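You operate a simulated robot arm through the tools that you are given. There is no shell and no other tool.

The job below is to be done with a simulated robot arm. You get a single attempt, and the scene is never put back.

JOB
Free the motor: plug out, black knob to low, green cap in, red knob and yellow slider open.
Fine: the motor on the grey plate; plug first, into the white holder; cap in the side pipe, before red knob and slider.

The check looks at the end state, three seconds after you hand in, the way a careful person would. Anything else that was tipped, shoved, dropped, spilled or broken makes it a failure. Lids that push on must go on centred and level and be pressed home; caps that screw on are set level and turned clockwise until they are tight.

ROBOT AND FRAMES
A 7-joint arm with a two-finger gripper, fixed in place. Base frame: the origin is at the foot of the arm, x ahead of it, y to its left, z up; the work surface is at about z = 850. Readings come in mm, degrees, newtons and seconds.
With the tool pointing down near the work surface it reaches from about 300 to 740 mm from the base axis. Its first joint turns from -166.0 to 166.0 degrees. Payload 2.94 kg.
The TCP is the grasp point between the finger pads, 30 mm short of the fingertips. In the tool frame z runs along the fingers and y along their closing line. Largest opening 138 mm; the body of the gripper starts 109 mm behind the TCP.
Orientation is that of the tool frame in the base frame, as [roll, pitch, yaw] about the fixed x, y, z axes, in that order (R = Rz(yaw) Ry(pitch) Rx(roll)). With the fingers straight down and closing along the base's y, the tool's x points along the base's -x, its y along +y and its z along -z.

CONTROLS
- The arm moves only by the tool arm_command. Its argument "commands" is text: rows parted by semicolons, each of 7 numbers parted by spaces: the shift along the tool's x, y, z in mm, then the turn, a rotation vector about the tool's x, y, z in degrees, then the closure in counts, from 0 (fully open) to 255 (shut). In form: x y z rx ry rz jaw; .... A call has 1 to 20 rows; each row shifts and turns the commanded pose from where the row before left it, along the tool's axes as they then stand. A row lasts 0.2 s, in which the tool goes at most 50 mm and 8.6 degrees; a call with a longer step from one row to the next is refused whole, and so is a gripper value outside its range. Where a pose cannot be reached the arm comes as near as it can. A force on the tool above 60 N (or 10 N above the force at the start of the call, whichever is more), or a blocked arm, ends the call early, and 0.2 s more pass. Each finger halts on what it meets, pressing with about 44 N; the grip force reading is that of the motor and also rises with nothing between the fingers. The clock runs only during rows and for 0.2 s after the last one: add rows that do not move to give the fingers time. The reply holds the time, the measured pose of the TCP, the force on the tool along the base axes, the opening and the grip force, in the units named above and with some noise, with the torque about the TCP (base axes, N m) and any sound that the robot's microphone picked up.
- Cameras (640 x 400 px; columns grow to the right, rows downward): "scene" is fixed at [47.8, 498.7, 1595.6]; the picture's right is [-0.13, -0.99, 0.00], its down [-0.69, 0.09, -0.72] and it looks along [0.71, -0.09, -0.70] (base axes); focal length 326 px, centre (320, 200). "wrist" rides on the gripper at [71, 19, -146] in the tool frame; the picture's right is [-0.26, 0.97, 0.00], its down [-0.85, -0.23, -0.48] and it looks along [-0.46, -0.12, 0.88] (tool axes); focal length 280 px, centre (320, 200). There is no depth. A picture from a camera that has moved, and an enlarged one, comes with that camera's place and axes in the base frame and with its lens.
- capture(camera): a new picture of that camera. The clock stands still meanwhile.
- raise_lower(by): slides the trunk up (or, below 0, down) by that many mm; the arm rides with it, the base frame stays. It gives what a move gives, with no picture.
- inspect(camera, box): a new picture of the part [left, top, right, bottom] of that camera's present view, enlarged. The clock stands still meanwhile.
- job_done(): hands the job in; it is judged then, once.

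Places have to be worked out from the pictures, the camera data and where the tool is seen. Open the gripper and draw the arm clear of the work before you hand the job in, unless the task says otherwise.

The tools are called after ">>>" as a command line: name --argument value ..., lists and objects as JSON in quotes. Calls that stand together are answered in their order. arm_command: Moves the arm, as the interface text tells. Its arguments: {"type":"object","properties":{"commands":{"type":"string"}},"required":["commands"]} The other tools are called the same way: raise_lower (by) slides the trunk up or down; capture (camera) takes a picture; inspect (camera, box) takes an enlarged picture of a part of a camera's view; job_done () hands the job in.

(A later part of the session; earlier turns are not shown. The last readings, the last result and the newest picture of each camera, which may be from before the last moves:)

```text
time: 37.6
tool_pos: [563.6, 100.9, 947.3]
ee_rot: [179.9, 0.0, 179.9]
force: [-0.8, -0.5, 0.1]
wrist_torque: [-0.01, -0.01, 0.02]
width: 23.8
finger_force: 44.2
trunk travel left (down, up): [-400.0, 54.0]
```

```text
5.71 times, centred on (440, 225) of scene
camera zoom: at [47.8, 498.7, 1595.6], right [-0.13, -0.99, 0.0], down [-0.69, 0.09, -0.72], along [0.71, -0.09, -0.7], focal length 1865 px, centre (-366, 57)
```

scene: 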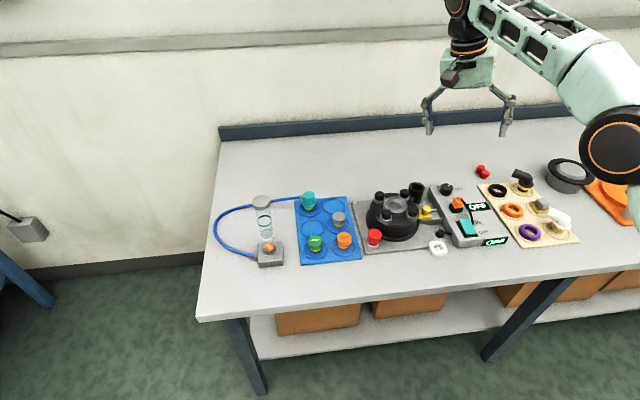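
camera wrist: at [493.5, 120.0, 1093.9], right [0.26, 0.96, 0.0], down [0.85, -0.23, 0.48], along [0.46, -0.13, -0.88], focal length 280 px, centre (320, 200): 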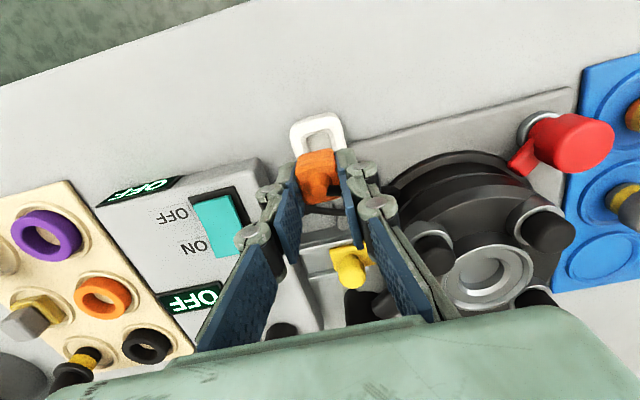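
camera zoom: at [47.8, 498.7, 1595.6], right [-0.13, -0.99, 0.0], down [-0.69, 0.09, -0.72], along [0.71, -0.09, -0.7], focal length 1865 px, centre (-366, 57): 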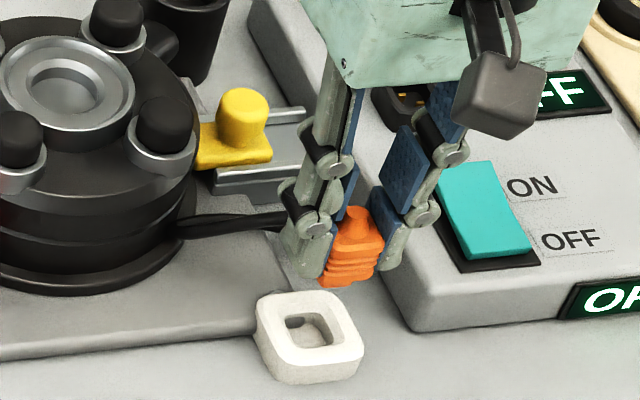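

Plug and hole agree within about 1 mm. Lowering slowly, watching the force.

>>> arm_command --commands "-0.5 0 10 0 0 0 255;0 0 8 0 0 0 255;0 0 5 0 0 0 255;0 0 3 0 0 0 255;0 0 0 0 0 0 255"

>>> inspect --camera "scene" --box '[400, 190, 480, 260]'

>>> inspect --camera "wrist" --box '[260, 100, 380, 210]'

```text
time: 38.8
tool_pos: [563.3, 100.0, 922.1]
ee_rot: [-180.0, 0.1, 179.9]
force: [0.1, 0.8, 0.0]
wrist_torque: [-0.02, -0.04, -0.01]
width: 23.5
finger_force: 43.9
trunk travel left (down, up): [-400.0, 54.0]
```

```text
5.71 times, centred on (440, 225) of scene
camera zoom: at [47.8, 498.7, 1595.6], right [-0.13, -0.99, 0.0], down [-0.69, 0.09, -0.72], along [0.71, -0.09, -0.7], focal length 1865 px, centre (-366, 57)
```

zoom: 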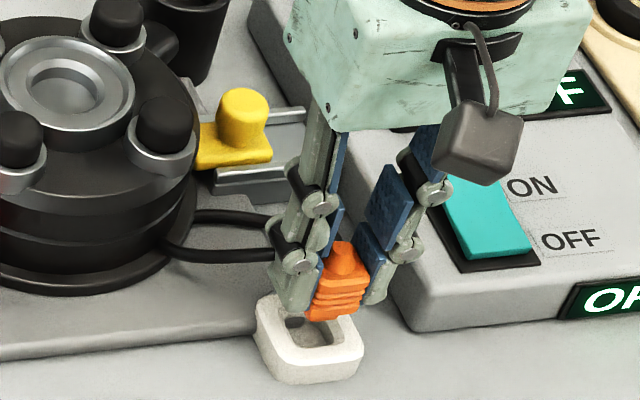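

```text
3.64 times, centred on (320, 155) of wrist
camera zoom: at [493.5, 119.6, 1068.3], right [0.26, 0.96, 0.0], down [0.85, -0.23, 0.48], along [0.46, -0.13, -0.88], focal length 1020 px, centre (320, 364)
```

zoom: 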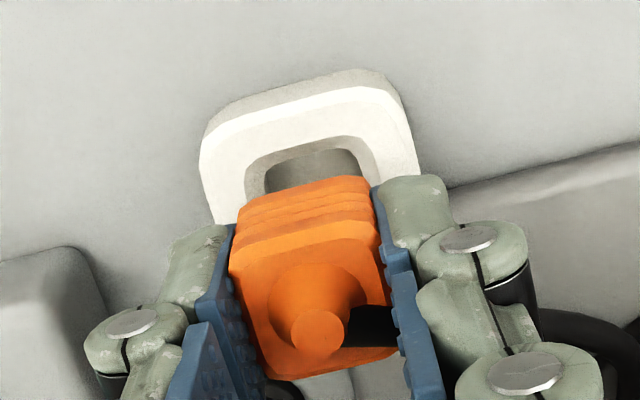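

The scene view hints the plug may be a few mm toward −y of the hole. I zoom in more to judge the offset before going further.

>>> inspect --camera "scene" --box '[425, 220, 465, 245]'

>>> inspect --camera "wrist" --box '[290, 115, 354, 155]'

```text
16.00 times, centred on (445, 232) of scene
camera zoom: at [47.8, 498.7, 1595.6], right [-0.13, -0.99, 0.0], down [-0.69, 0.09, -0.72], along [0.71, -0.09, -0.7], focal length 5221 px, centre (-1680, -320)
```

zoom: 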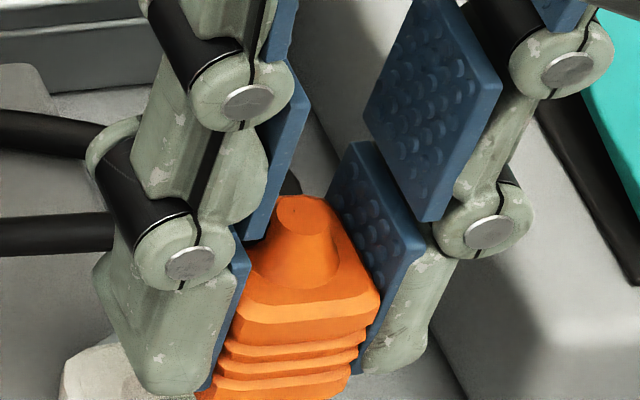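

```text
10.00 times, centred on (322, 135) of wrist
camera zoom: at [493.5, 119.6, 1068.3], right [0.26, 0.96, 0.0], down [0.85, -0.23, 0.48], along [0.46, -0.13, -0.88], focal length 2804 px, centre (300, 850)
```

zoom: 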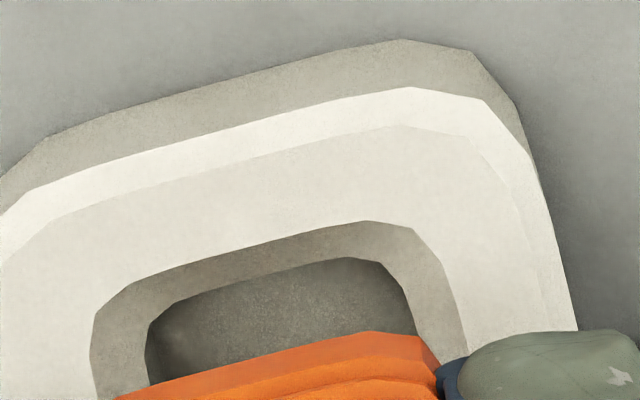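

>>> inspect --camera "scene" --box '[424, 230, 472, 260]'

```text
13.33 times, centred on (448, 245) of scene
camera zoom: at [47.8, 498.7, 1595.6], right [-0.13, -0.99, 0.0], down [-0.69, 0.09, -0.72], along [0.71, -0.09, -0.7], focal length 4351 px, centre (-1387, -400)
```

zoom: 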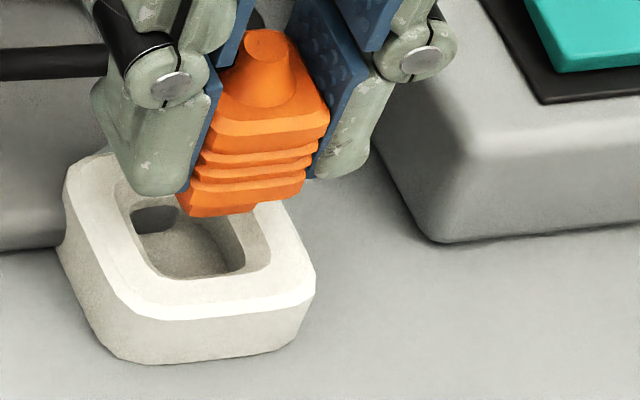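

>>> inspect --camera "scene" --box '[432, 238, 456, 253]'

```text
16.00 times, centred on (444, 246) of scene
camera zoom: at [47.8, 498.7, 1595.6], right [-0.13, -0.99, 0.0], down [-0.69, 0.09, -0.72], along [0.71, -0.09, -0.7], focal length 5221 px, centre (-1664, -528)
```

zoom: 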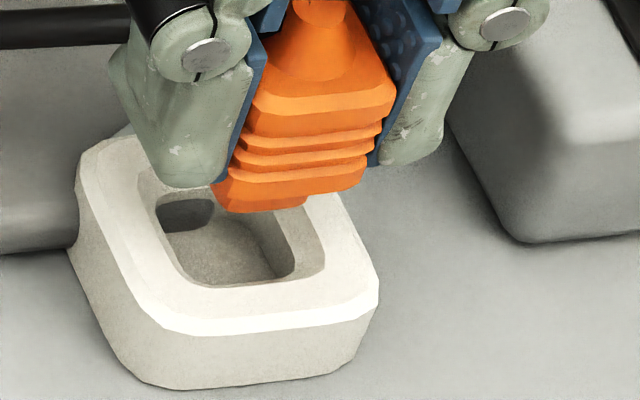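

Careful comparison puts the holder top nearer z≈863, so the plug is still ~30 mm above it, and its centre at about (563.5, 100). I shift +2 mm in x and descend halfway to check again.

>>> arm_command --commands "-2 0 5 0 0 0 255;0 0 5 0 0 0 255;0 0 3 0 0 0 255;0 0 0 0 0 0 255"

>>> inspect --camera "scene" --box '[432, 238, 456, 253]'

>>> inspect --camera "wrist" --box '[270, 110, 370, 190]'

```text
time: 39.8
tool_pos: [565.7, 99.9, 909.4]
ee_rot: [180.0, -0.1, 179.9]
force: [0.3, 0.1, -1.0]
wrist_torque: [-0.03, -0.03, -0.02]
width: 23.8
finger_force: 43.9
trunk travel left (down, up): [-400.0, 54.0]
```

```text
16.00 times, centred on (444, 246) of scene
camera zoom: at [47.8, 498.7, 1595.6], right [-0.13, -0.99, 0.0], down [-0.69, 0.09, -0.72], along [0.71, -0.09, -0.7], focal length 5221 px, centre (-1664, -528)
```

zoom: 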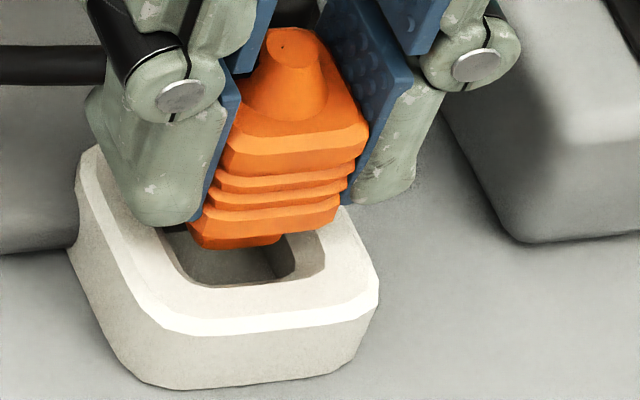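

```text
5.00 times, centred on (320, 150) of wrist
camera zoom: at [495.5, 119.9, 1055.4], right [0.26, 0.96, 0.0], down [0.85, -0.23, 0.47], along [0.46, -0.13, -0.88], focal length 1402 px, centre (320, 450)
```

zoom: 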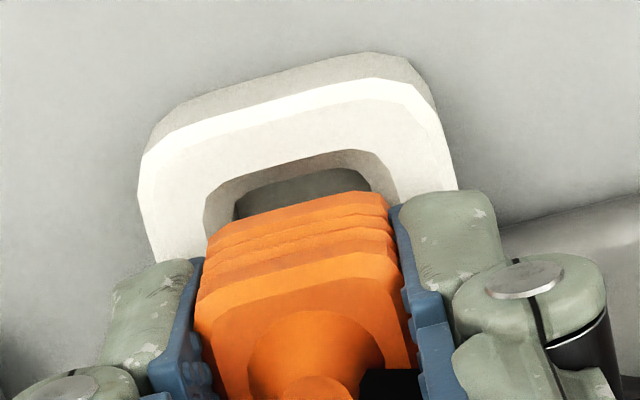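

Wrist view shows x aligned and y within ~1 mm; scene suggests a further −1 mm. I apply that and lower in small steps, watching for contact force.

>>> arm_command --commands "0 -1 3 0 0 0 255;0 0 3 0 0 0 255;0 0 0 0 0 0 255"

>>> inspect --camera "scene" --box '[432, 238, 456, 253]'

```text
time: 40.6
tool_pos: [565.1, 98.4, 904.2]
ee_rot: [-180.0, 0.0, 179.9]
force: [-4.3, 1.9, 4.9]
wrist_torque: [0.1, 0.15, 0.03]
width: 23.4
finger_force: 43.9
trunk travel left (down, up): [-400.0, 54.0]
```

```text
16.00 times, centred on (444, 246) of scene
camera zoom: at [47.8, 498.7, 1595.6], right [-0.13, -0.99, 0.0], down [-0.69, 0.09, -0.72], along [0.71, -0.09, -0.7], focal length 5221 px, centre (-1664, -528)
```

zoom: 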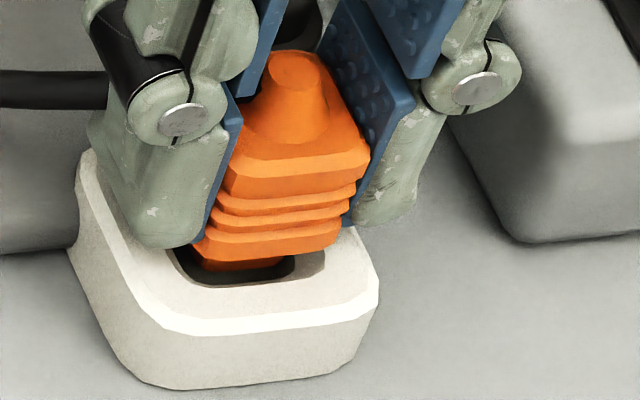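

Contact: the holder pushes the plug toward −x (−4.3 N) and slightly +y, so the plug is a bit too far +x. I shift −1.5 mm in x, +0.5 in y and continue down.

>>> arm_command --commands "1.5 0.5 0 0 0 0 255;0 0 2 0 0 0 255;0 0 0 0 0 0 255"

```text
time: 41.4
tool_pos: [563.8, 99.1, 900.7]
ee_rot: [-180.0, 0.0, 180.0]
force: [-0.1, 0.4, 0.5]
wrist_torque: [-0.03, 0.02, 0.0]
width: 23.8
finger_force: 44.1
trunk travel left (down, up): [-400.0, 54.0]
```

Force dropped to about zero while going deeper. I continue down.

>>> arm_command --commands "0 0 3 0 0 0 255;0 0 3 0 0 0 255;0 0 0 0 0 0 255"

>>> inspect --camera "scene" --box '[432, 238, 456, 253]'

```text
time: 42.2
tool_pos: [562.7, 99.9, 899.0]
ee_rot: [179.9, 0.4, 180.0]
force: [-3.0, 1.1, 23.2]
wrist_torque: [0.04, 0.13, 0.02]
width: 24.0
finger_force: 43.8
trunk travel left (down, up): [-400.0, 54.0]
```

```text
16.00 times, centred on (444, 246) of scene
camera zoom: at [47.8, 498.7, 1595.6], right [-0.13, -0.99, 0.0], down [-0.69, 0.09, -0.72], along [0.71, -0.09, -0.7], focal length 5221 px, centre (-1664, -528)
```

zoom: 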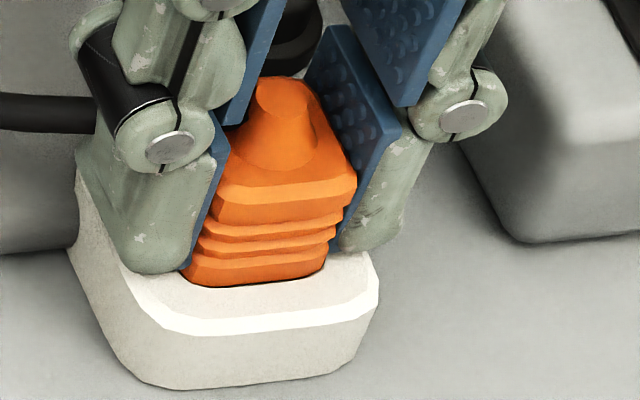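

The plug looks seated in the holder with 23 N of downward contact. I release and back off straight up.

>>> arm_command --commands "0 0 -1 0 0 0 225;0 0 0 0 0 0 190;0 0 0 0 0 0 150;0 0 0 0 0 0 150;0 0 -15 0 0 0 150;0 0 -25 0 0 0 150;0 0 -30 0 0 0 150;0 0 -30 0 0 0 150;0 0 0 0 0 0 150"

>>> inspect --camera "scene" --box '[420, 225, 468, 255]'

>>> capture --camera "wrist"

```text
time: 44.2
tool_pos: [565.0, 99.8, 998.5]
ee_rot: [179.9, 0.0, 179.8]
force: [0.8, 0.0, 0.3]
wrist_torque: [0.0, -0.06, -0.02]
width: 56.7
finger_force: 0.1
trunk travel left (down, up): [-400.0, 54.0]
```

```text
13.33 times, centred on (444, 240) of scene
camera zoom: at [47.8, 498.7, 1595.6], right [-0.13, -0.99, 0.0], down [-0.69, 0.09, -0.72], along [0.71, -0.09, -0.7], focal length 4351 px, centre (-1333, -333)
```

zoom: 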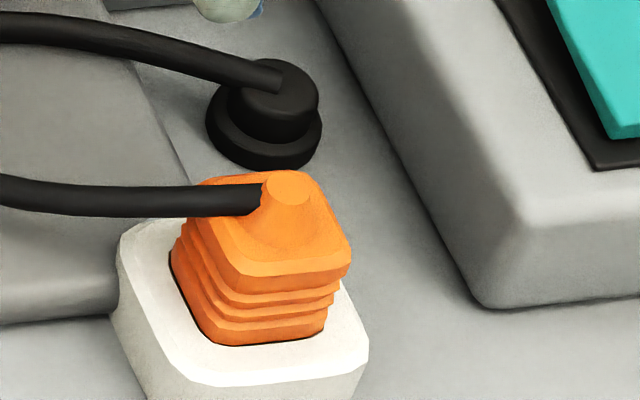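

```text
taken
camera wrist: at [495.1, 118.2, 1142.8], right [0.26, 0.96, 0.0], down [0.85, -0.23, 0.48], along [0.46, -0.13, -0.88], focal length 280 px, centre (320, 200)
```

wrist: 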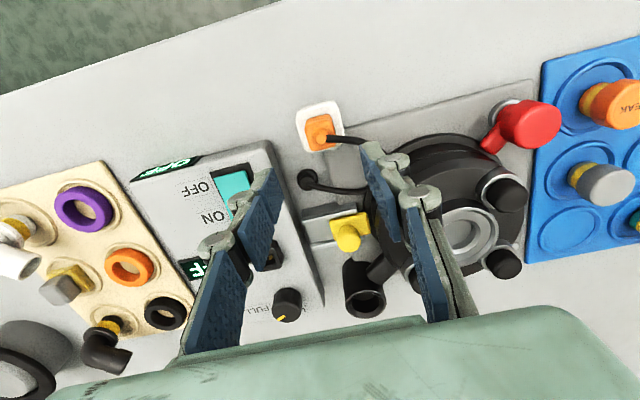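

The plug is seated level in the white holder. Next the black knob: I move so the wrist camera looks right at it.

>>> arm_command --commands "-32 -23 -3 0 0 0 0;-32 -23 -3 0 0 0 0;-31 -24 -2 0 0 0 0;0 0 0 0 0 0 0;0 0 0 0 0 0 0"

>>> capture --camera "wrist"

>>> inspect --camera "wrist" --box '[260, 130, 400, 230]'

>>> inspect --camera "scene" --box '[424, 175, 472, 205]'

```text
time: 45.4
tool_pos: [660.5, 27.7, 1003.6]
ee_rot: [180.0, 0.1, 179.9]
force: [-0.5, 0.2, 0.0]
wrist_torque: [0.02, 0.01, 0.01]
width: 138.1
finger_force: 0.0
trunk travel left (down, up): [-400.0, 54.0]
```

```text
taken
camera wrist: at [590.2, 48.0, 1150.2], right [0.26, 0.96, 0.0], down [0.85, -0.23, 0.48], along [0.46, -0.13, -0.88], focal length 280 px, centre (320, 200)
```

wrist: 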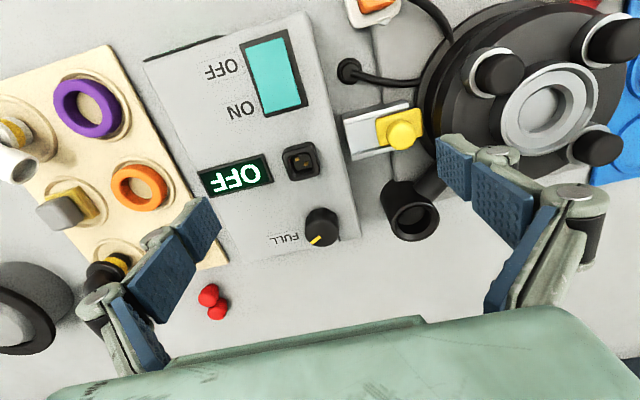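

```text
4.00 times, centred on (330, 180) of wrist
camera zoom: at [590.2, 48.0, 1150.2], right [0.26, 0.96, 0.0], down [0.85, -0.23, 0.48], along [0.46, -0.13, -0.88], focal length 1122 px, centre (280, 280)
```

zoom: 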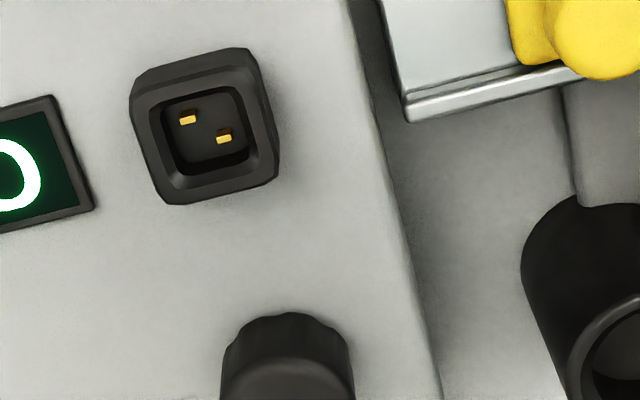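

```text
13.33 times, centred on (448, 190) of scene
camera zoom: at [47.8, 498.7, 1595.6], right [-0.13, -0.99, 0.0], down [-0.69, 0.09, -0.72], along [0.71, -0.09, -0.7], focal length 4351 px, centre (-1387, 333)
```

zoom: 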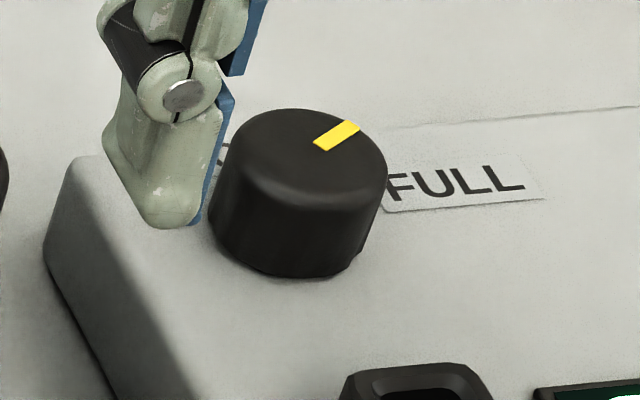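

>>> inspect --camera "wrist" --box '[260, 190, 372, 260]'

```text
5.71 times, centred on (316, 225) of wrist
camera zoom: at [590.2, 48.0, 1150.2], right [0.26, 0.96, 0.0], down [0.85, -0.23, 0.48], along [0.46, -0.13, -0.88], focal length 1602 px, centre (343, 57)
```

zoom: 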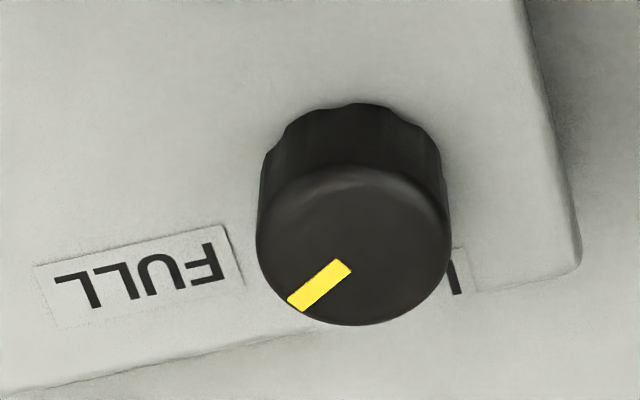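

The knob appears at about (758, 4) with top z≈902, farther than first thought, and the pointer is at FULL. I move forward (still inside reach) to read where LOW is.

>>> arm_command --commands "-20 -5 0 0 0 0 0;-20 -5 0 0 0 0 0;0 0 0 0 0 0 0"

>>> inspect --camera "wrist" --box '[250, 130, 378, 210]'

>>> inspect --camera "scene" --box '[424, 175, 472, 205]'

```text
time: 46.2
tool_pos: [698.9, 19.9, 1003.9]
ee_rot: [179.9, 0.0, 179.8]
force: [-0.2, 0.6, 0.1]
wrist_torque: [-0.02, 0.04, 0.01]
width: 138.0
finger_force: 0.1
trunk travel left (down, up): [-400.0, 54.0]
```

```text
5.00 times, centred on (314, 170) of wrist
camera zoom: at [629.1, 39.1, 1149.6], right [0.26, 0.96, 0.0], down [0.85, -0.23, 0.48], along [0.46, -0.13, -0.88], focal length 1402 px, centre (350, 350)
```

zoom: 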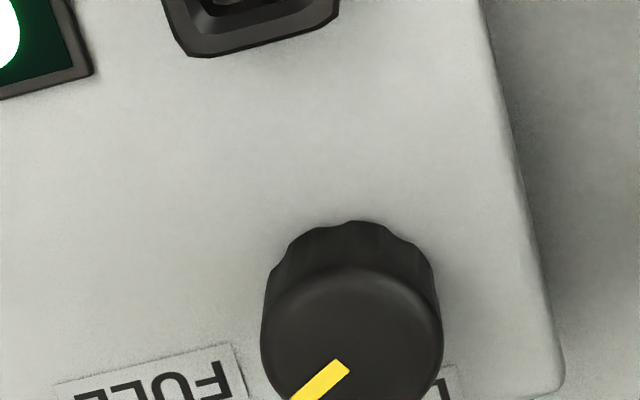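

```text
13.33 times, centred on (448, 190) of scene
camera zoom: at [47.8, 498.7, 1595.6], right [-0.13, -0.99, 0.0], down [-0.69, 0.09, -0.72], along [0.71, -0.09, -0.7], focal length 4351 px, centre (-1387, 333)
```

zoom: 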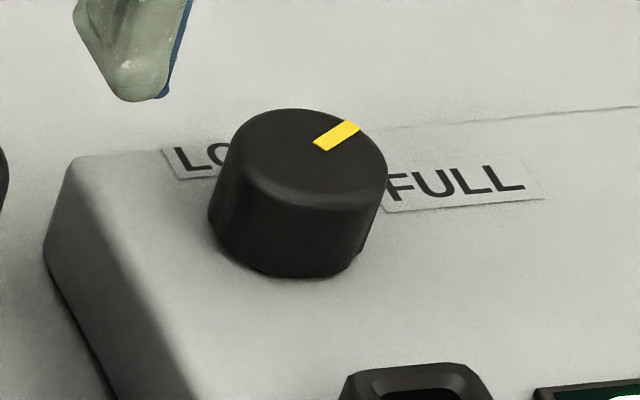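

LOW's label lies beyond the knob toward +x, FULL toward −y, with the pointer near −60° (at FULL); it needs a counter-clockwise turn. I'll yaw the tool −50° and tilt it 15° outward to reach, narrowing the jaws.

>>> arm_command --commands "0 0 0 0 0 8.4 145;0 0 0 0 0 8.4 145;0 0 0 0 0 8.4 145;0 0 0 0 0 8.3 145;0 0 0 0 0 8.3 145;0 0 0 0 0 8.2 145;0 0 0 0 -7.5 0 145;0 0 0 0 -7.5 0 145;0 0 0 0 0 0 145"

```text
time: 48.2
tool_pos: [698.3, 19.2, 1003.9]
ee_rot: [-180.0, 15.1, 129.7]
force: [-0.9, -0.3, -1.2]
wrist_torque: [0.02, 0.0, 0.01]
width: 59.7
finger_force: 0.1
trunk travel left (down, up): [-400.0, 54.0]
```

Orientation as planned. I move above the knob at z≈950 and check with both cameras.

>>> arm_command --commands "-10 12 21 0 0 0 145;-10 12 21 0 0 0 145;-9 11.3 21.7 0 0 0 145;0 0 0 0 0 0 145;0 0 0 0 0 0 145"

>>> capture --camera "wrist"

>>> inspect --camera "scene" --box '[416, 165, 480, 205]'

```text
time: 49.4
tool_pos: [754.7, 7.5, 948.6]
ee_rot: [-180.0, 15.1, 129.9]
force: [-0.1, 0.0, 0.3]
wrist_torque: [0.04, -0.02, 0.01]
width: 59.7
finger_force: 0.1
trunk travel left (down, up): [-400.0, 54.0]
```

```text
taken
camera wrist: at [701.6, 100.4, 1072.0], right [0.9, 0.42, 0.07], down [0.27, -0.68, 0.68], along [0.33, -0.59, -0.73], focal length 280 px, centre (320, 200)
```

wrist: 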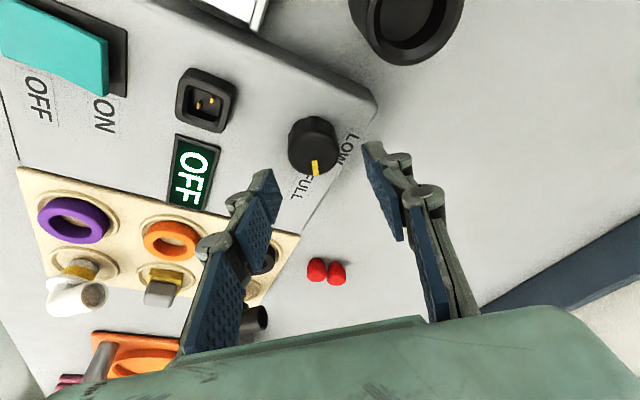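

```text
10.00 times, centred on (448, 185) of scene
camera zoom: at [47.8, 498.7, 1595.6], right [-0.13, -0.99, 0.0], down [-0.69, 0.09, -0.72], along [0.71, -0.09, -0.7], focal length 3263 px, centre (-960, 350)
```

zoom: 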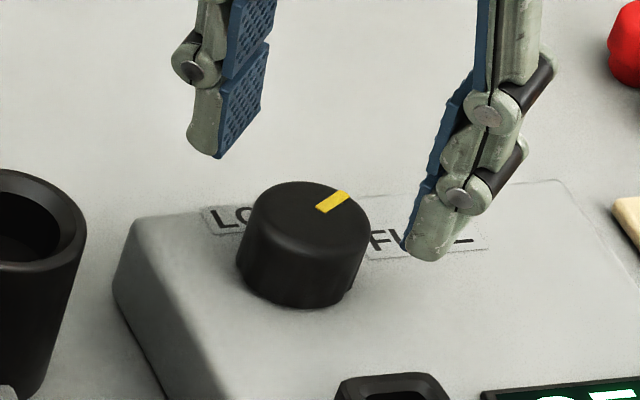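

Now both labels show; I zoom in on knob and labels.

>>> inspect --camera "wrist" --box '[264, 95, 392, 215]'

```text
3.33 times, centred on (328, 155) of wrist
camera zoom: at [701.6, 100.4, 1072.0], right [0.9, 0.42, 0.07], down [0.27, -0.68, 0.68], along [0.33, -0.59, -0.73], focal length 935 px, centre (293, 350)
```

zoom: 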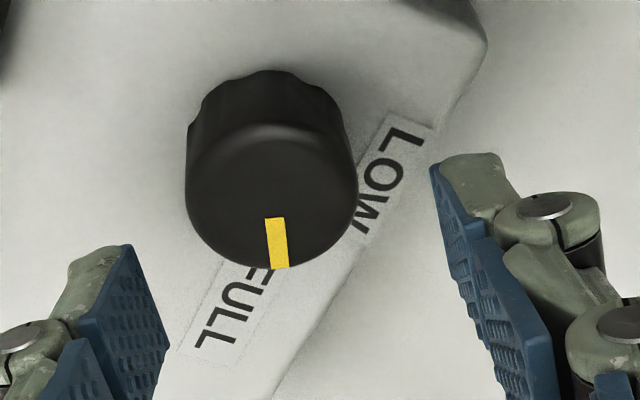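

LOW lies at about 0° (straight +x of the knob) and FULL at about −62°, where the pointer is; knob axis near (756.5, 3). I descend around the knob.

>>> arm_command --commands "3 -1.4 9 0 0 0 145;3 0 9 0 0 0 145;2.6 0 9.3 0 0 0 145;0 0 0 0 0 0 145"

>>> inspect --camera "wrist" --box '[240, 95, 400, 215]'

>>> inspect --camera "scene" --box '[416, 165, 480, 205]'

```text
time: 50.4
tool_pos: [753.0, 6.5, 920.4]
ee_rot: [-179.9, 15.0, 129.9]
force: [0.0, -0.2, -0.1]
wrist_torque: [-0.01, -0.02, -0.02]
width: 59.7
finger_force: 0.0
trunk travel left (down, up): [-400.0, 54.0]
```

```text
3.33 times, centred on (320, 155) of wrist
camera zoom: at [700.1, 101.3, 1044.2], right [0.9, 0.42, 0.07], down [0.27, -0.68, 0.68], along [0.33, -0.59, -0.73], focal length 935 px, centre (320, 350)
```

zoom: 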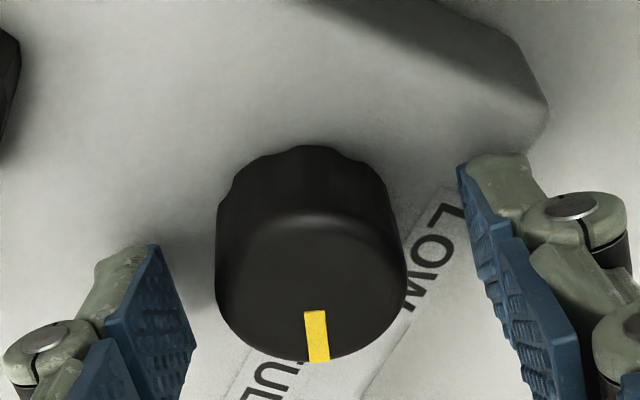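

```text
10.00 times, centred on (448, 185) of scene
camera zoom: at [47.8, 498.7, 1595.6], right [-0.13, -0.99, 0.0], down [-0.69, 0.09, -0.72], along [0.71, -0.09, -0.7], focal length 3263 px, centre (-960, 350)
```

zoom: 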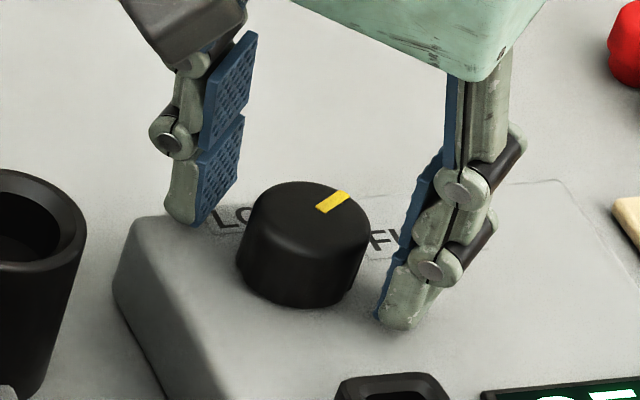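

The knob sits between the pads. I close on it.

>>> arm_command --commands "0 0 0 0 0 0 175;0 0 0 0 0 0 200;0 0 0 0 0 0 230;0 0 0 0 0 0 230;0 0 0 0 0 0 230"

>>> inspect --camera "wrist" --box '[240, 95, 400, 215]'

```text
time: 51.6
tool_pos: [752.6, 6.8, 921.0]
ee_rot: [180.0, 14.8, 129.9]
force: [-5.5, -2.9, 0.1]
wrist_torque: [-0.17, 0.32, 0.05]
width: 34.8
finger_force: 45.0
trunk travel left (down, up): [-400.0, 54.0]
```

```text
3.33 times, centred on (320, 155) of wrist
camera zoom: at [699.5, 100.7, 1044.2], right [0.9, 0.42, 0.07], down [0.27, -0.68, 0.68], along [0.33, -0.6, -0.73], focal length 935 px, centre (320, 350)
```

zoom: 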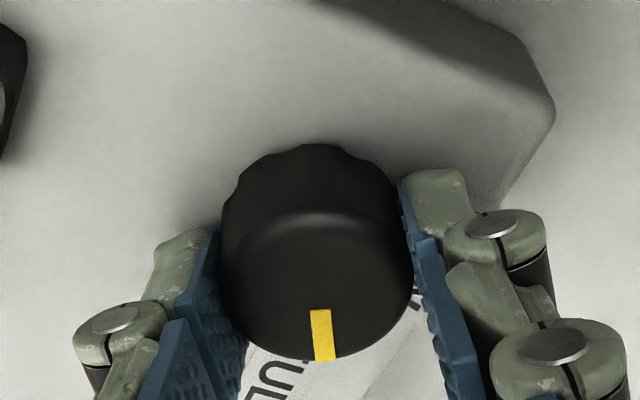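

Gripped (34.8 mm) with a small side load. I rotate about the knob axis counter-clockwise, 18° first, and check.

>>> arm_command --commands "0 -0.6 0 0 0 0 230;0 -0.54 0 -1.553 0 -5.795 230;0 -0.54 0 -1.553 0 -5.795 230;0 -0.54 0 -1.553 0 -5.795 230;0 0 0 0 0 0 230"

>>> inspect --camera "wrist" --box '[240, 95, 400, 215]'

>>> inspect --camera "scene" --box '[416, 165, 480, 205]'

```text
time: 52.8
tool_pos: [751.0, 6.4, 921.8]
ee_rot: [-179.9, 14.9, 147.9]
force: [0.3, -2.9, -1.8]
wrist_torque: [-0.2, -0.12, 0.0]
width: 35.0
finger_force: 45.1
trunk travel left (down, up): [-400.0, 54.0]
```

```text
3.33 times, centred on (320, 155) of wrist
camera zoom: at [672.2, 79.0, 1044.1], right [0.73, 0.68, 0.07], down [0.47, -0.57, 0.68], along [0.5, -0.46, -0.73], focal length 935 px, centre (320, 350)
```

zoom: 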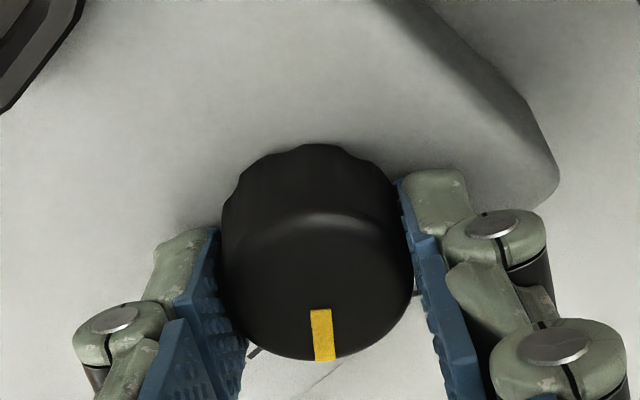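

```text
10.00 times, centred on (448, 185) of scene
camera zoom: at [47.8, 498.7, 1595.6], right [-0.13, -0.99, 0.0], down [-0.69, 0.09, -0.72], along [0.71, -0.09, -0.7], focal length 3263 px, centre (-960, 350)
```

zoom: 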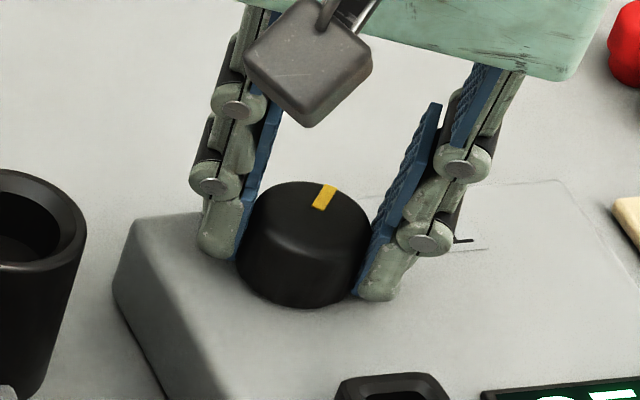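

The knob turns freely with the tool. Continuing 24° more.

>>> arm_command --commands "0 -0.7 0 -1.553 0 -5.795 230;0 -0.54 0 -1.553 0 -5.795 230;0 -0.54 0 -1.553 0 -5.795 230;0 -0.54 0 -1.553 0 -5.795 230;0 0 0 0 0 0 230"

>>> inspect --camera "scene" --box '[416, 165, 480, 205]'

```text
time: 54.0
tool_pos: [751.6, 4.8, 922.0]
ee_rot: [180.0, 14.9, 172.0]
force: [4.9, 4.3, -0.1]
wrist_torque: [0.27, -0.69, 0.01]
width: 34.8
finger_force: 45.2
trunk travel left (down, up): [-400.0, 54.0]
```

```text
10.00 times, centred on (448, 185) of scene
camera zoom: at [47.8, 498.7, 1595.6], right [-0.13, -0.99, 0.0], down [-0.69, 0.09, -0.72], along [0.71, -0.09, -0.7], focal length 3263 px, centre (-960, 350)
```

zoom: 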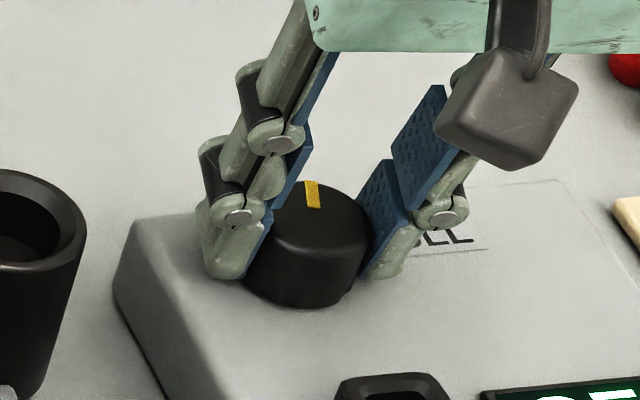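

Pointer is at about −18°. I relieve the side load and turn the last 18°.

>>> arm_command --commands "-0.6 0.3 0.1 -1.553 0 -5.795 230;0 -0.4 0 -1.553 0 -5.795 230;0 -0.4 0 -1.553 0 -5.795 230;0 0 0 0 0 0 230"

>>> inspect --camera "scene" --box '[416, 165, 480, 205]'

>>> inspect --camera "wrist" --box '[240, 95, 400, 215]'

```text
time: 55.0
tool_pos: [751.2, 4.5, 921.8]
ee_rot: [-180.0, 14.9, -170.1]
force: [3.4, 6.7, 3.0]
wrist_torque: [0.22, -0.02, 0.03]
width: 34.8
finger_force: 45.0
trunk travel left (down, up): [-400.0, 54.0]
```

```text
10.00 times, centred on (448, 185) of scene
camera zoom: at [47.8, 498.7, 1595.6], right [-0.13, -0.99, 0.0], down [-0.69, 0.09, -0.72], along [0.71, -0.09, -0.7], focal length 3263 px, centre (-960, 350)
```

zoom: 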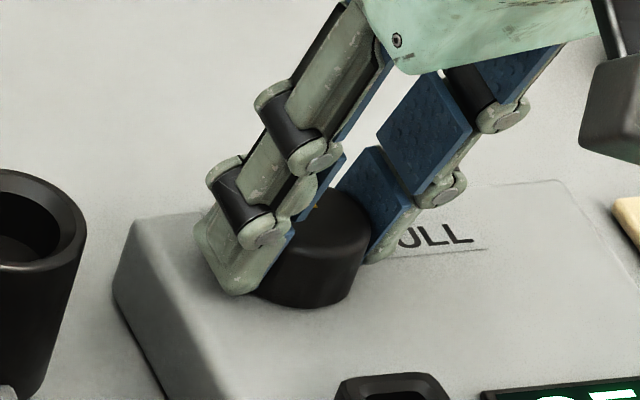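

```text
3.33 times, centred on (320, 155) of wrist
camera zoom: at [644.1, 5.6, 1044.3], right [0.08, 0.99, 0.07], down [0.73, -0.11, 0.68], along [0.68, -0.01, -0.73], focal length 935 px, centre (320, 350)
```

zoom: 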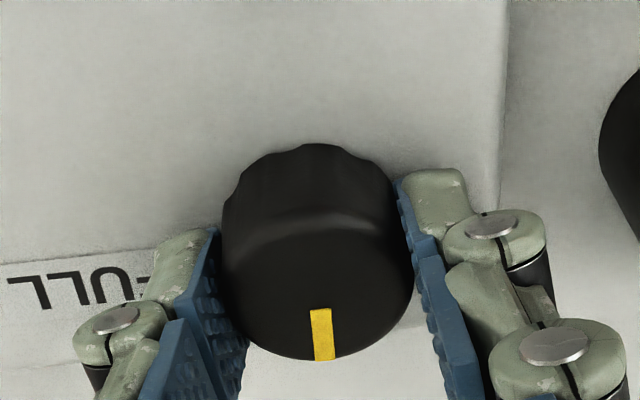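

The pointer is now about at LOW (0°). I check for an end stop with a small extra turn.

>>> arm_command --commands "0 0.3 0 -1.035 0 -3.86 230;0 0 0 0 0 0 230;0 0 0 0 0 0 230"

>>> inspect --camera "wrist" --box '[240, 95, 400, 215]'

```text
time: 55.8
tool_pos: [749.8, 4.3, 921.0]
ee_rot: [-179.9, 14.9, -166.1]
force: [0.2, 7.0, 0.9]
wrist_torque: [0.22, -0.01, -0.18]
width: 34.4
finger_force: 45.0
trunk travel left (down, up): [-400.0, 54.0]
```

```text
3.33 times, centred on (320, 155) of wrist
camera zoom: at [644.0, -1.9, 1044.3], right [0.01, 1.0, 0.07], down [0.73, -0.06, 0.68], along [0.68, 0.04, -0.73], focal length 935 px, centre (320, 350)
```

zoom: 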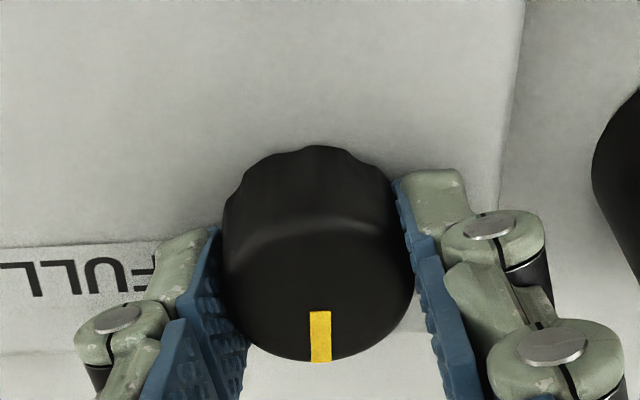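

A resisting torque (−0.18 N·m) has appeared, suggesting a stop. One more small turn to confirm.

>>> arm_command --commands "0 0.4 0 -1.035 0 -3.86 230;0 0 0 0 0 0 230;0 0 0 0 0 0 230"

>>> inspect --camera "wrist" --box '[240, 95, 400, 215]'

```text
time: 56.6
tool_pos: [750.8, 4.8, 921.6]
ee_rot: [180.0, 14.9, -162.2]
force: [1.2, 7.0, -1.6]
wrist_torque: [0.49, -0.14, -1.03]
width: 34.4
finger_force: 45.1
trunk travel left (down, up): [-400.0, 54.0]
```

```text
3.33 times, centred on (320, 155) of wrist
camera zoom: at [644.9, -9.3, 1044.2], right [-0.05, 1.0, 0.07], down [0.73, -0.01, 0.68], along [0.68, 0.09, -0.73], focal length 935 px, centre (320, 350)
```

zoom: 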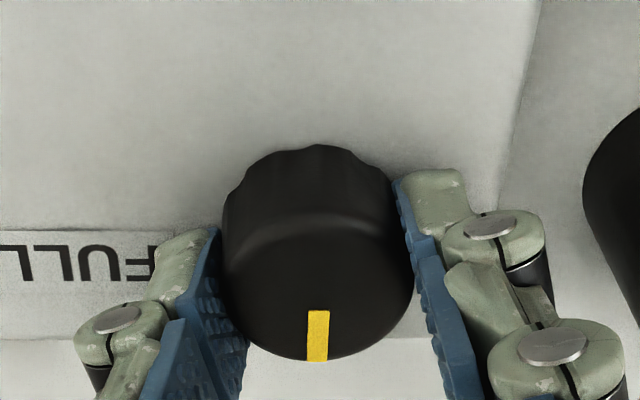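

The stop is confirmed (−1.0 N·m), so the knob is at its LOW end. I relax the twist, release, and lift straight up.

>>> arm_command --commands "0 -0.3 0 1.035 0 3.86 230;0 0 0 0 0 0 200;0 0 0 0 0 0 150;0 0 0 0 0 0 140;0 0 0 0 0 0 140;-5 0 -19 0 0 0 140;-8 0 -29 0 0 0 140;0 0 0 0 0 0 140"

>>> capture --camera "wrist"

>>> inspect --camera "scene" --box '[416, 165, 480, 205]'

```text
time: 58.4
tool_pos: [750.6, 5.2, 970.2]
ee_rot: [-179.9, 15.0, -166.3]
force: [-0.4, -0.3, 0.4]
wrist_torque: [-0.02, 0.01, 0.02]
width: 62.2
finger_force: 0.1
trunk travel left (down, up): [-400.0, 54.0]
```

```text
taken
camera wrist: at [643.9, -1.1, 1093.9], right [0.02, 1.0, 0.07], down [0.73, -0.06, 0.68], along [0.68, 0.04, -0.73], focal length 280 px, centre (320, 200)
```

wrist: 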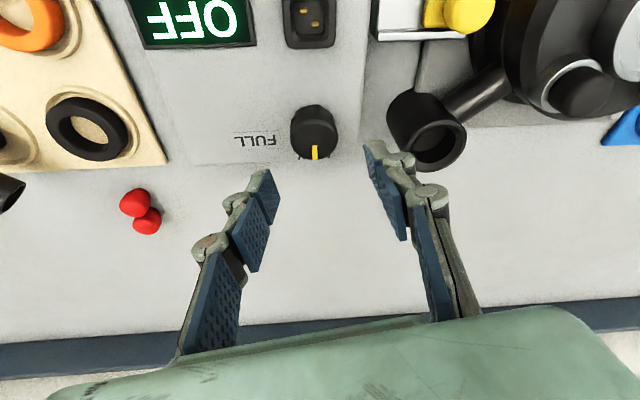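

```text
10.00 times, centred on (448, 185) of scene
camera zoom: at [47.8, 498.7, 1595.6], right [-0.13, -0.99, 0.0], down [-0.69, 0.09, -0.72], along [0.71, -0.09, -0.7], focal length 3263 px, centre (-960, 350)
```

zoom: 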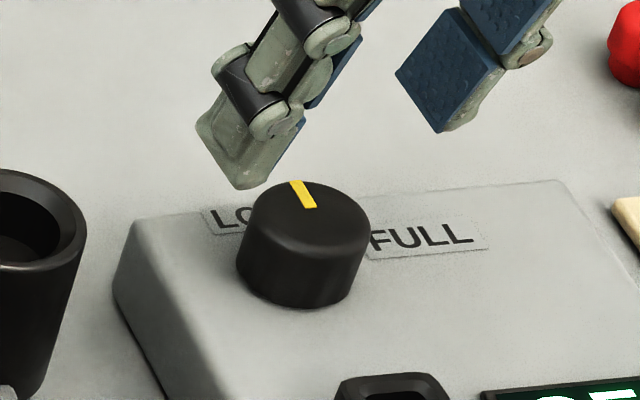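

The knob now points at LOW. While here I zoom on the side pipe's mouth for its position.

>>> inspect --camera "wrist" --box '[370, 60, 530, 180]'

>>> inspect --camera "scene" --box '[392, 170, 440, 210]'

```text
3.33 times, centred on (450, 120) of wrist
camera zoom: at [643.9, -1.1, 1093.9], right [0.02, 1.0, 0.07], down [0.73, -0.06, 0.68], along [0.68, 0.04, -0.73], focal length 935 px, centre (-113, 467)
```

zoom: 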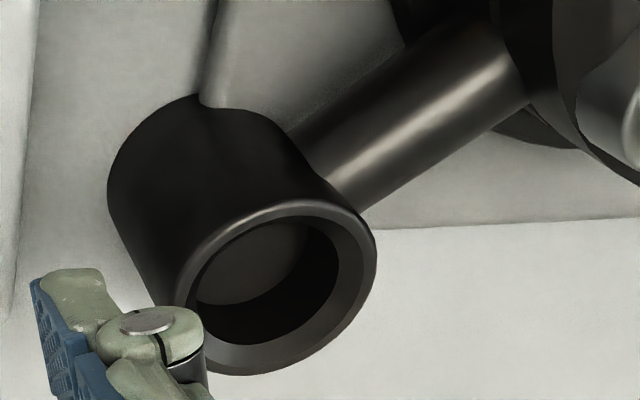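

```text
10.00 times, centred on (416, 190) of scene
camera zoom: at [47.8, 498.7, 1595.6], right [-0.13, -0.99, 0.0], down [-0.69, 0.09, -0.72], along [0.71, -0.09, -0.7], focal length 3263 px, centre (-640, 300)
```

zoom: 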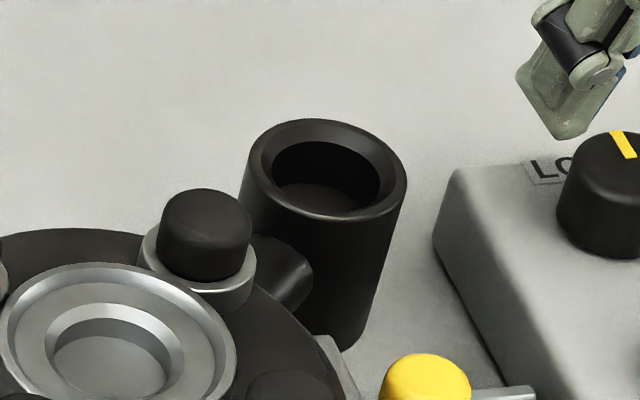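

The pipe mouth is around (763, 101, 912), a plain chamfered bore ~33 mm, so the green cap pushes in. Now I lift, back off and head to the green cap, keeping the outward tilt.

>>> arm_command --commands "-7.8 0 -29 0 0 0 140;-7.8 0 -29 0 0 0 140;22.2 25.6 -12.2 0 0 0 100;22.2 25.6 -12.2 0 0 0 60;22.2 25.6 -12.2 0 0 0 0;22.2 25.6 -12.2 0 0 0 0;22.2 25.6 -12.2 0 0 0 0;0 0 0 -1.92 0 -7.18 0;0 0 0 -1.92 0 -7.18 0;0 0 0 -1.92 0 -7.18 0;0 0 0 0 0 0 0"

>>> arm_command --commands "-11.6 44.9 3.1 0 0 0 0;-11.6 44.9 3.1 0 0 0 0;-11.6 44.9 3.1 0 0 0 0;-11.6 44.9 3.1 0 0 0 0;-11.6 44.9 3.1 0 0 0 0;-11.6 44.9 3.1 0 0 0 0;0 0 0 0 0 0 0;0 0 0 0 0 0 0"

>>> capture --camera "wrist"

```text
time: 60.8
tool_pos: [600.7, 98.0, 1061.0]
ee_rot: [179.9, 14.9, -143.8]
force: [0.6, -0.3, 0.2]
wrist_torque: [-0.01, 0.0, 0.02]
width: 137.9
finger_force: 0.0
trunk travel left (down, up): [-400.0, 54.0]
```

```text
time: 62.6
tool_pos: [497.6, 359.5, 1060.6]
ee_rot: [180.0, 15.0, -143.8]
force: [0.0, -0.5, -0.1]
wrist_torque: [0.02, 0.05, -0.03]
width: 138.0
finger_force: 0.0
trunk travel left (down, up): [-400.0, 54.0]
```

```text
taken
camera wrist: at [402.2, 313.7, 1184.0], right [-0.36, 0.93, 0.07], down [0.7, 0.22, 0.68], along [0.62, 0.29, -0.73], focal length 280 px, centre (320, 200)
```

wrist: 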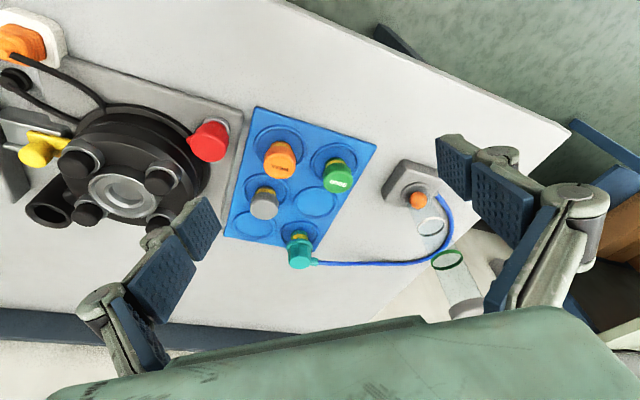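

>>> inspect --camera "wrist" --box '[240, 120, 400, 240]'

>>> inspect --camera "scene" --box '[294, 220, 374, 270]'

```text
3.33 times, centred on (320, 180) of wrist
camera zoom: at [402.2, 313.7, 1184.0], right [-0.36, 0.93, 0.07], down [0.7, 0.22, 0.68], along [0.62, 0.29, -0.73], focal length 935 px, centre (320, 267)
```

zoom: 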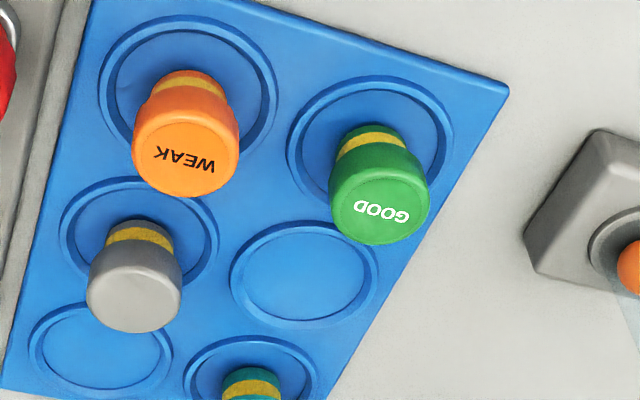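

```text
8.00 times, centred on (334, 245) of scene
camera zoom: at [47.8, 498.7, 1595.6], right [-0.13, -0.99, 0.0], down [-0.69, 0.09, -0.72], along [0.71, -0.09, -0.7], focal length 2611 px, centre (208, -160)
```

zoom: 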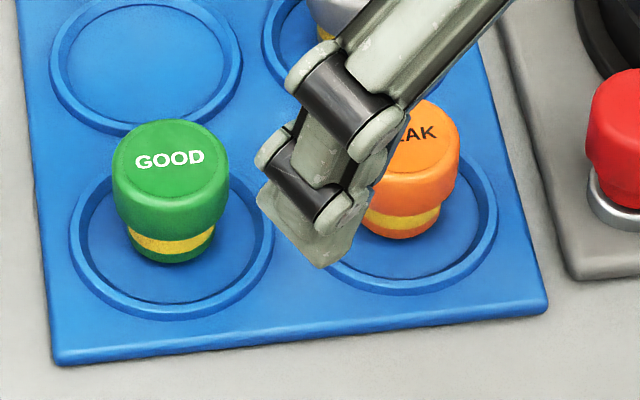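

Green cap top centre is about (608, 438.8, 895); WEAK cap is 80 mm away, gauge 130 mm away. I move to a hover above it with jaws at ~60 mm.

>>> arm_command --commands "-24.9 -0.2 32.5 0 0 0 60;-24.9 -0.2 32.5 0 0 0 145;-24.9 -0.2 32.5 0 0 0 145;-24.7 -0.4 32.7 0 0 0 145;0 0 0 0 0 0 145;0 0 0 0 0 0 145;0 0 0 0 0 0 145"

>>> inspect --camera "wrist" --box '[220, 90, 420, 240]'

>>> inspect --camera "scene" --box '[280, 205, 360, 265]'

```text
time: 64.2
tool_pos: [605.0, 434.1, 959.4]
ee_rot: [180.0, 14.8, -143.9]
force: [-0.5, -0.3, -0.1]
wrist_torque: [0.04, 0.02, -0.01]
width: 59.5
finger_force: 0.2
trunk travel left (down, up): [-400.0, 54.0]
```

```text
2.67 times, centred on (320, 165) of wrist
camera zoom: at [509.6, 387.7, 1082.1], right [-0.36, 0.93, 0.07], down [0.7, 0.22, 0.68], along [0.62, 0.29, -0.73], focal length 748 px, centre (320, 293)
```

zoom: 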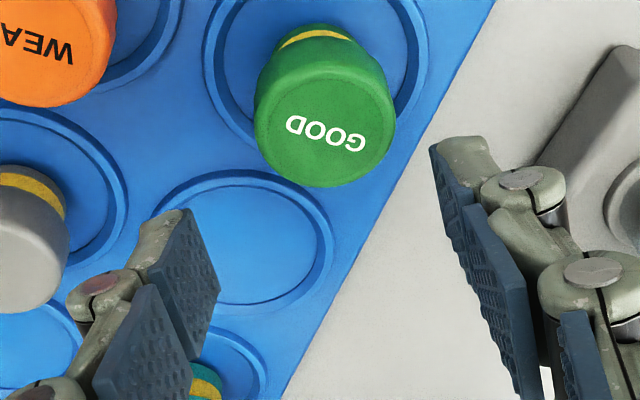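

```text
6.67 times, centred on (320, 235) of scene
camera zoom: at [47.8, 498.7, 1595.6], right [-0.13, -0.99, 0.0], down [-0.69, 0.09, -0.72], along [0.71, -0.09, -0.7], focal length 2176 px, centre (320, -33)
```

zoom: 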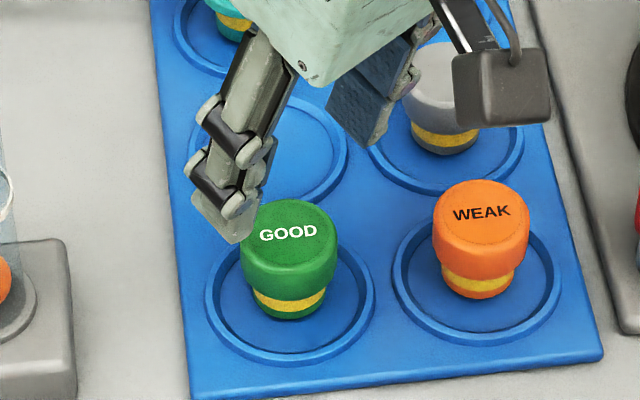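

Cap centre refined to (608.5, 439.8), diameter ≈39 mm. Descending so the tips stay above the head's lower edge.

>>> arm_command --commands "4.1 2.5 15 0 0 0 145;4.1 0 15 0 0 0 145;4.1 0 14.7 0 0 0 145;0 0 0 0 0 0 145;0 0 0 0 0 0 145"

>>> inspect --camera "wrist" --box '[220, 90, 420, 240]'

>>> inspect --camera "scene" --box '[290, 220, 346, 260]'

```text
time: 65.4
tool_pos: [604.4, 436.2, 915.3]
ee_rot: [-180.0, 15.1, -143.9]
force: [0.4, -1.2, -0.3]
wrist_torque: [0.05, 0.0, 0.02]
width: 59.5
finger_force: 0.1
trunk travel left (down, up): [-400.0, 54.0]
```

```text
2.67 times, centred on (320, 165) of wrist
camera zoom: at [507.7, 390.0, 1037.5], right [-0.36, 0.93, 0.07], down [0.7, 0.22, 0.68], along [0.62, 0.29, -0.73], focal length 748 px, centre (320, 293)
```

zoom: 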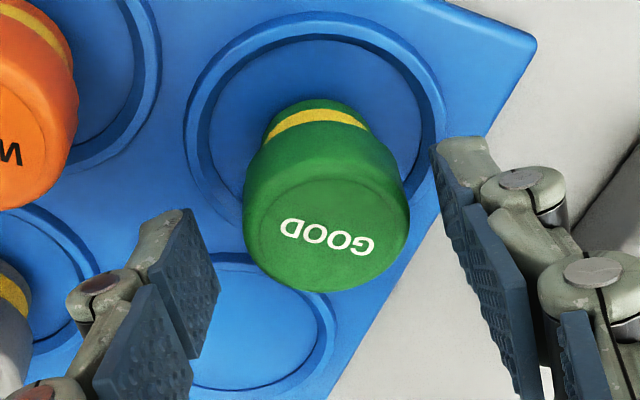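

```text
10.00 times, centred on (318, 240) of scene
camera zoom: at [47.8, 498.7, 1595.6], right [-0.13, -0.99, 0.0], down [-0.69, 0.09, -0.72], along [0.71, -0.09, -0.7], focal length 3263 px, centre (340, -200)
```

zoom: 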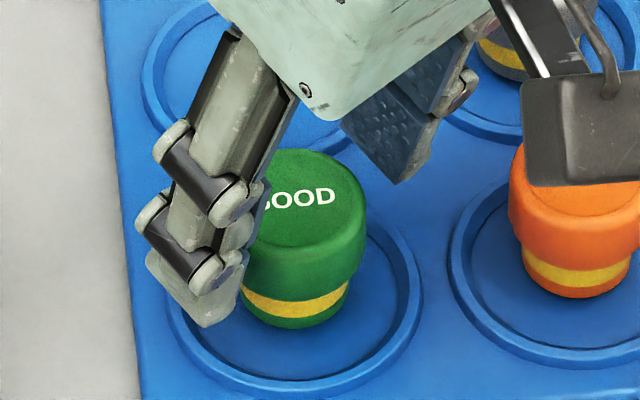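

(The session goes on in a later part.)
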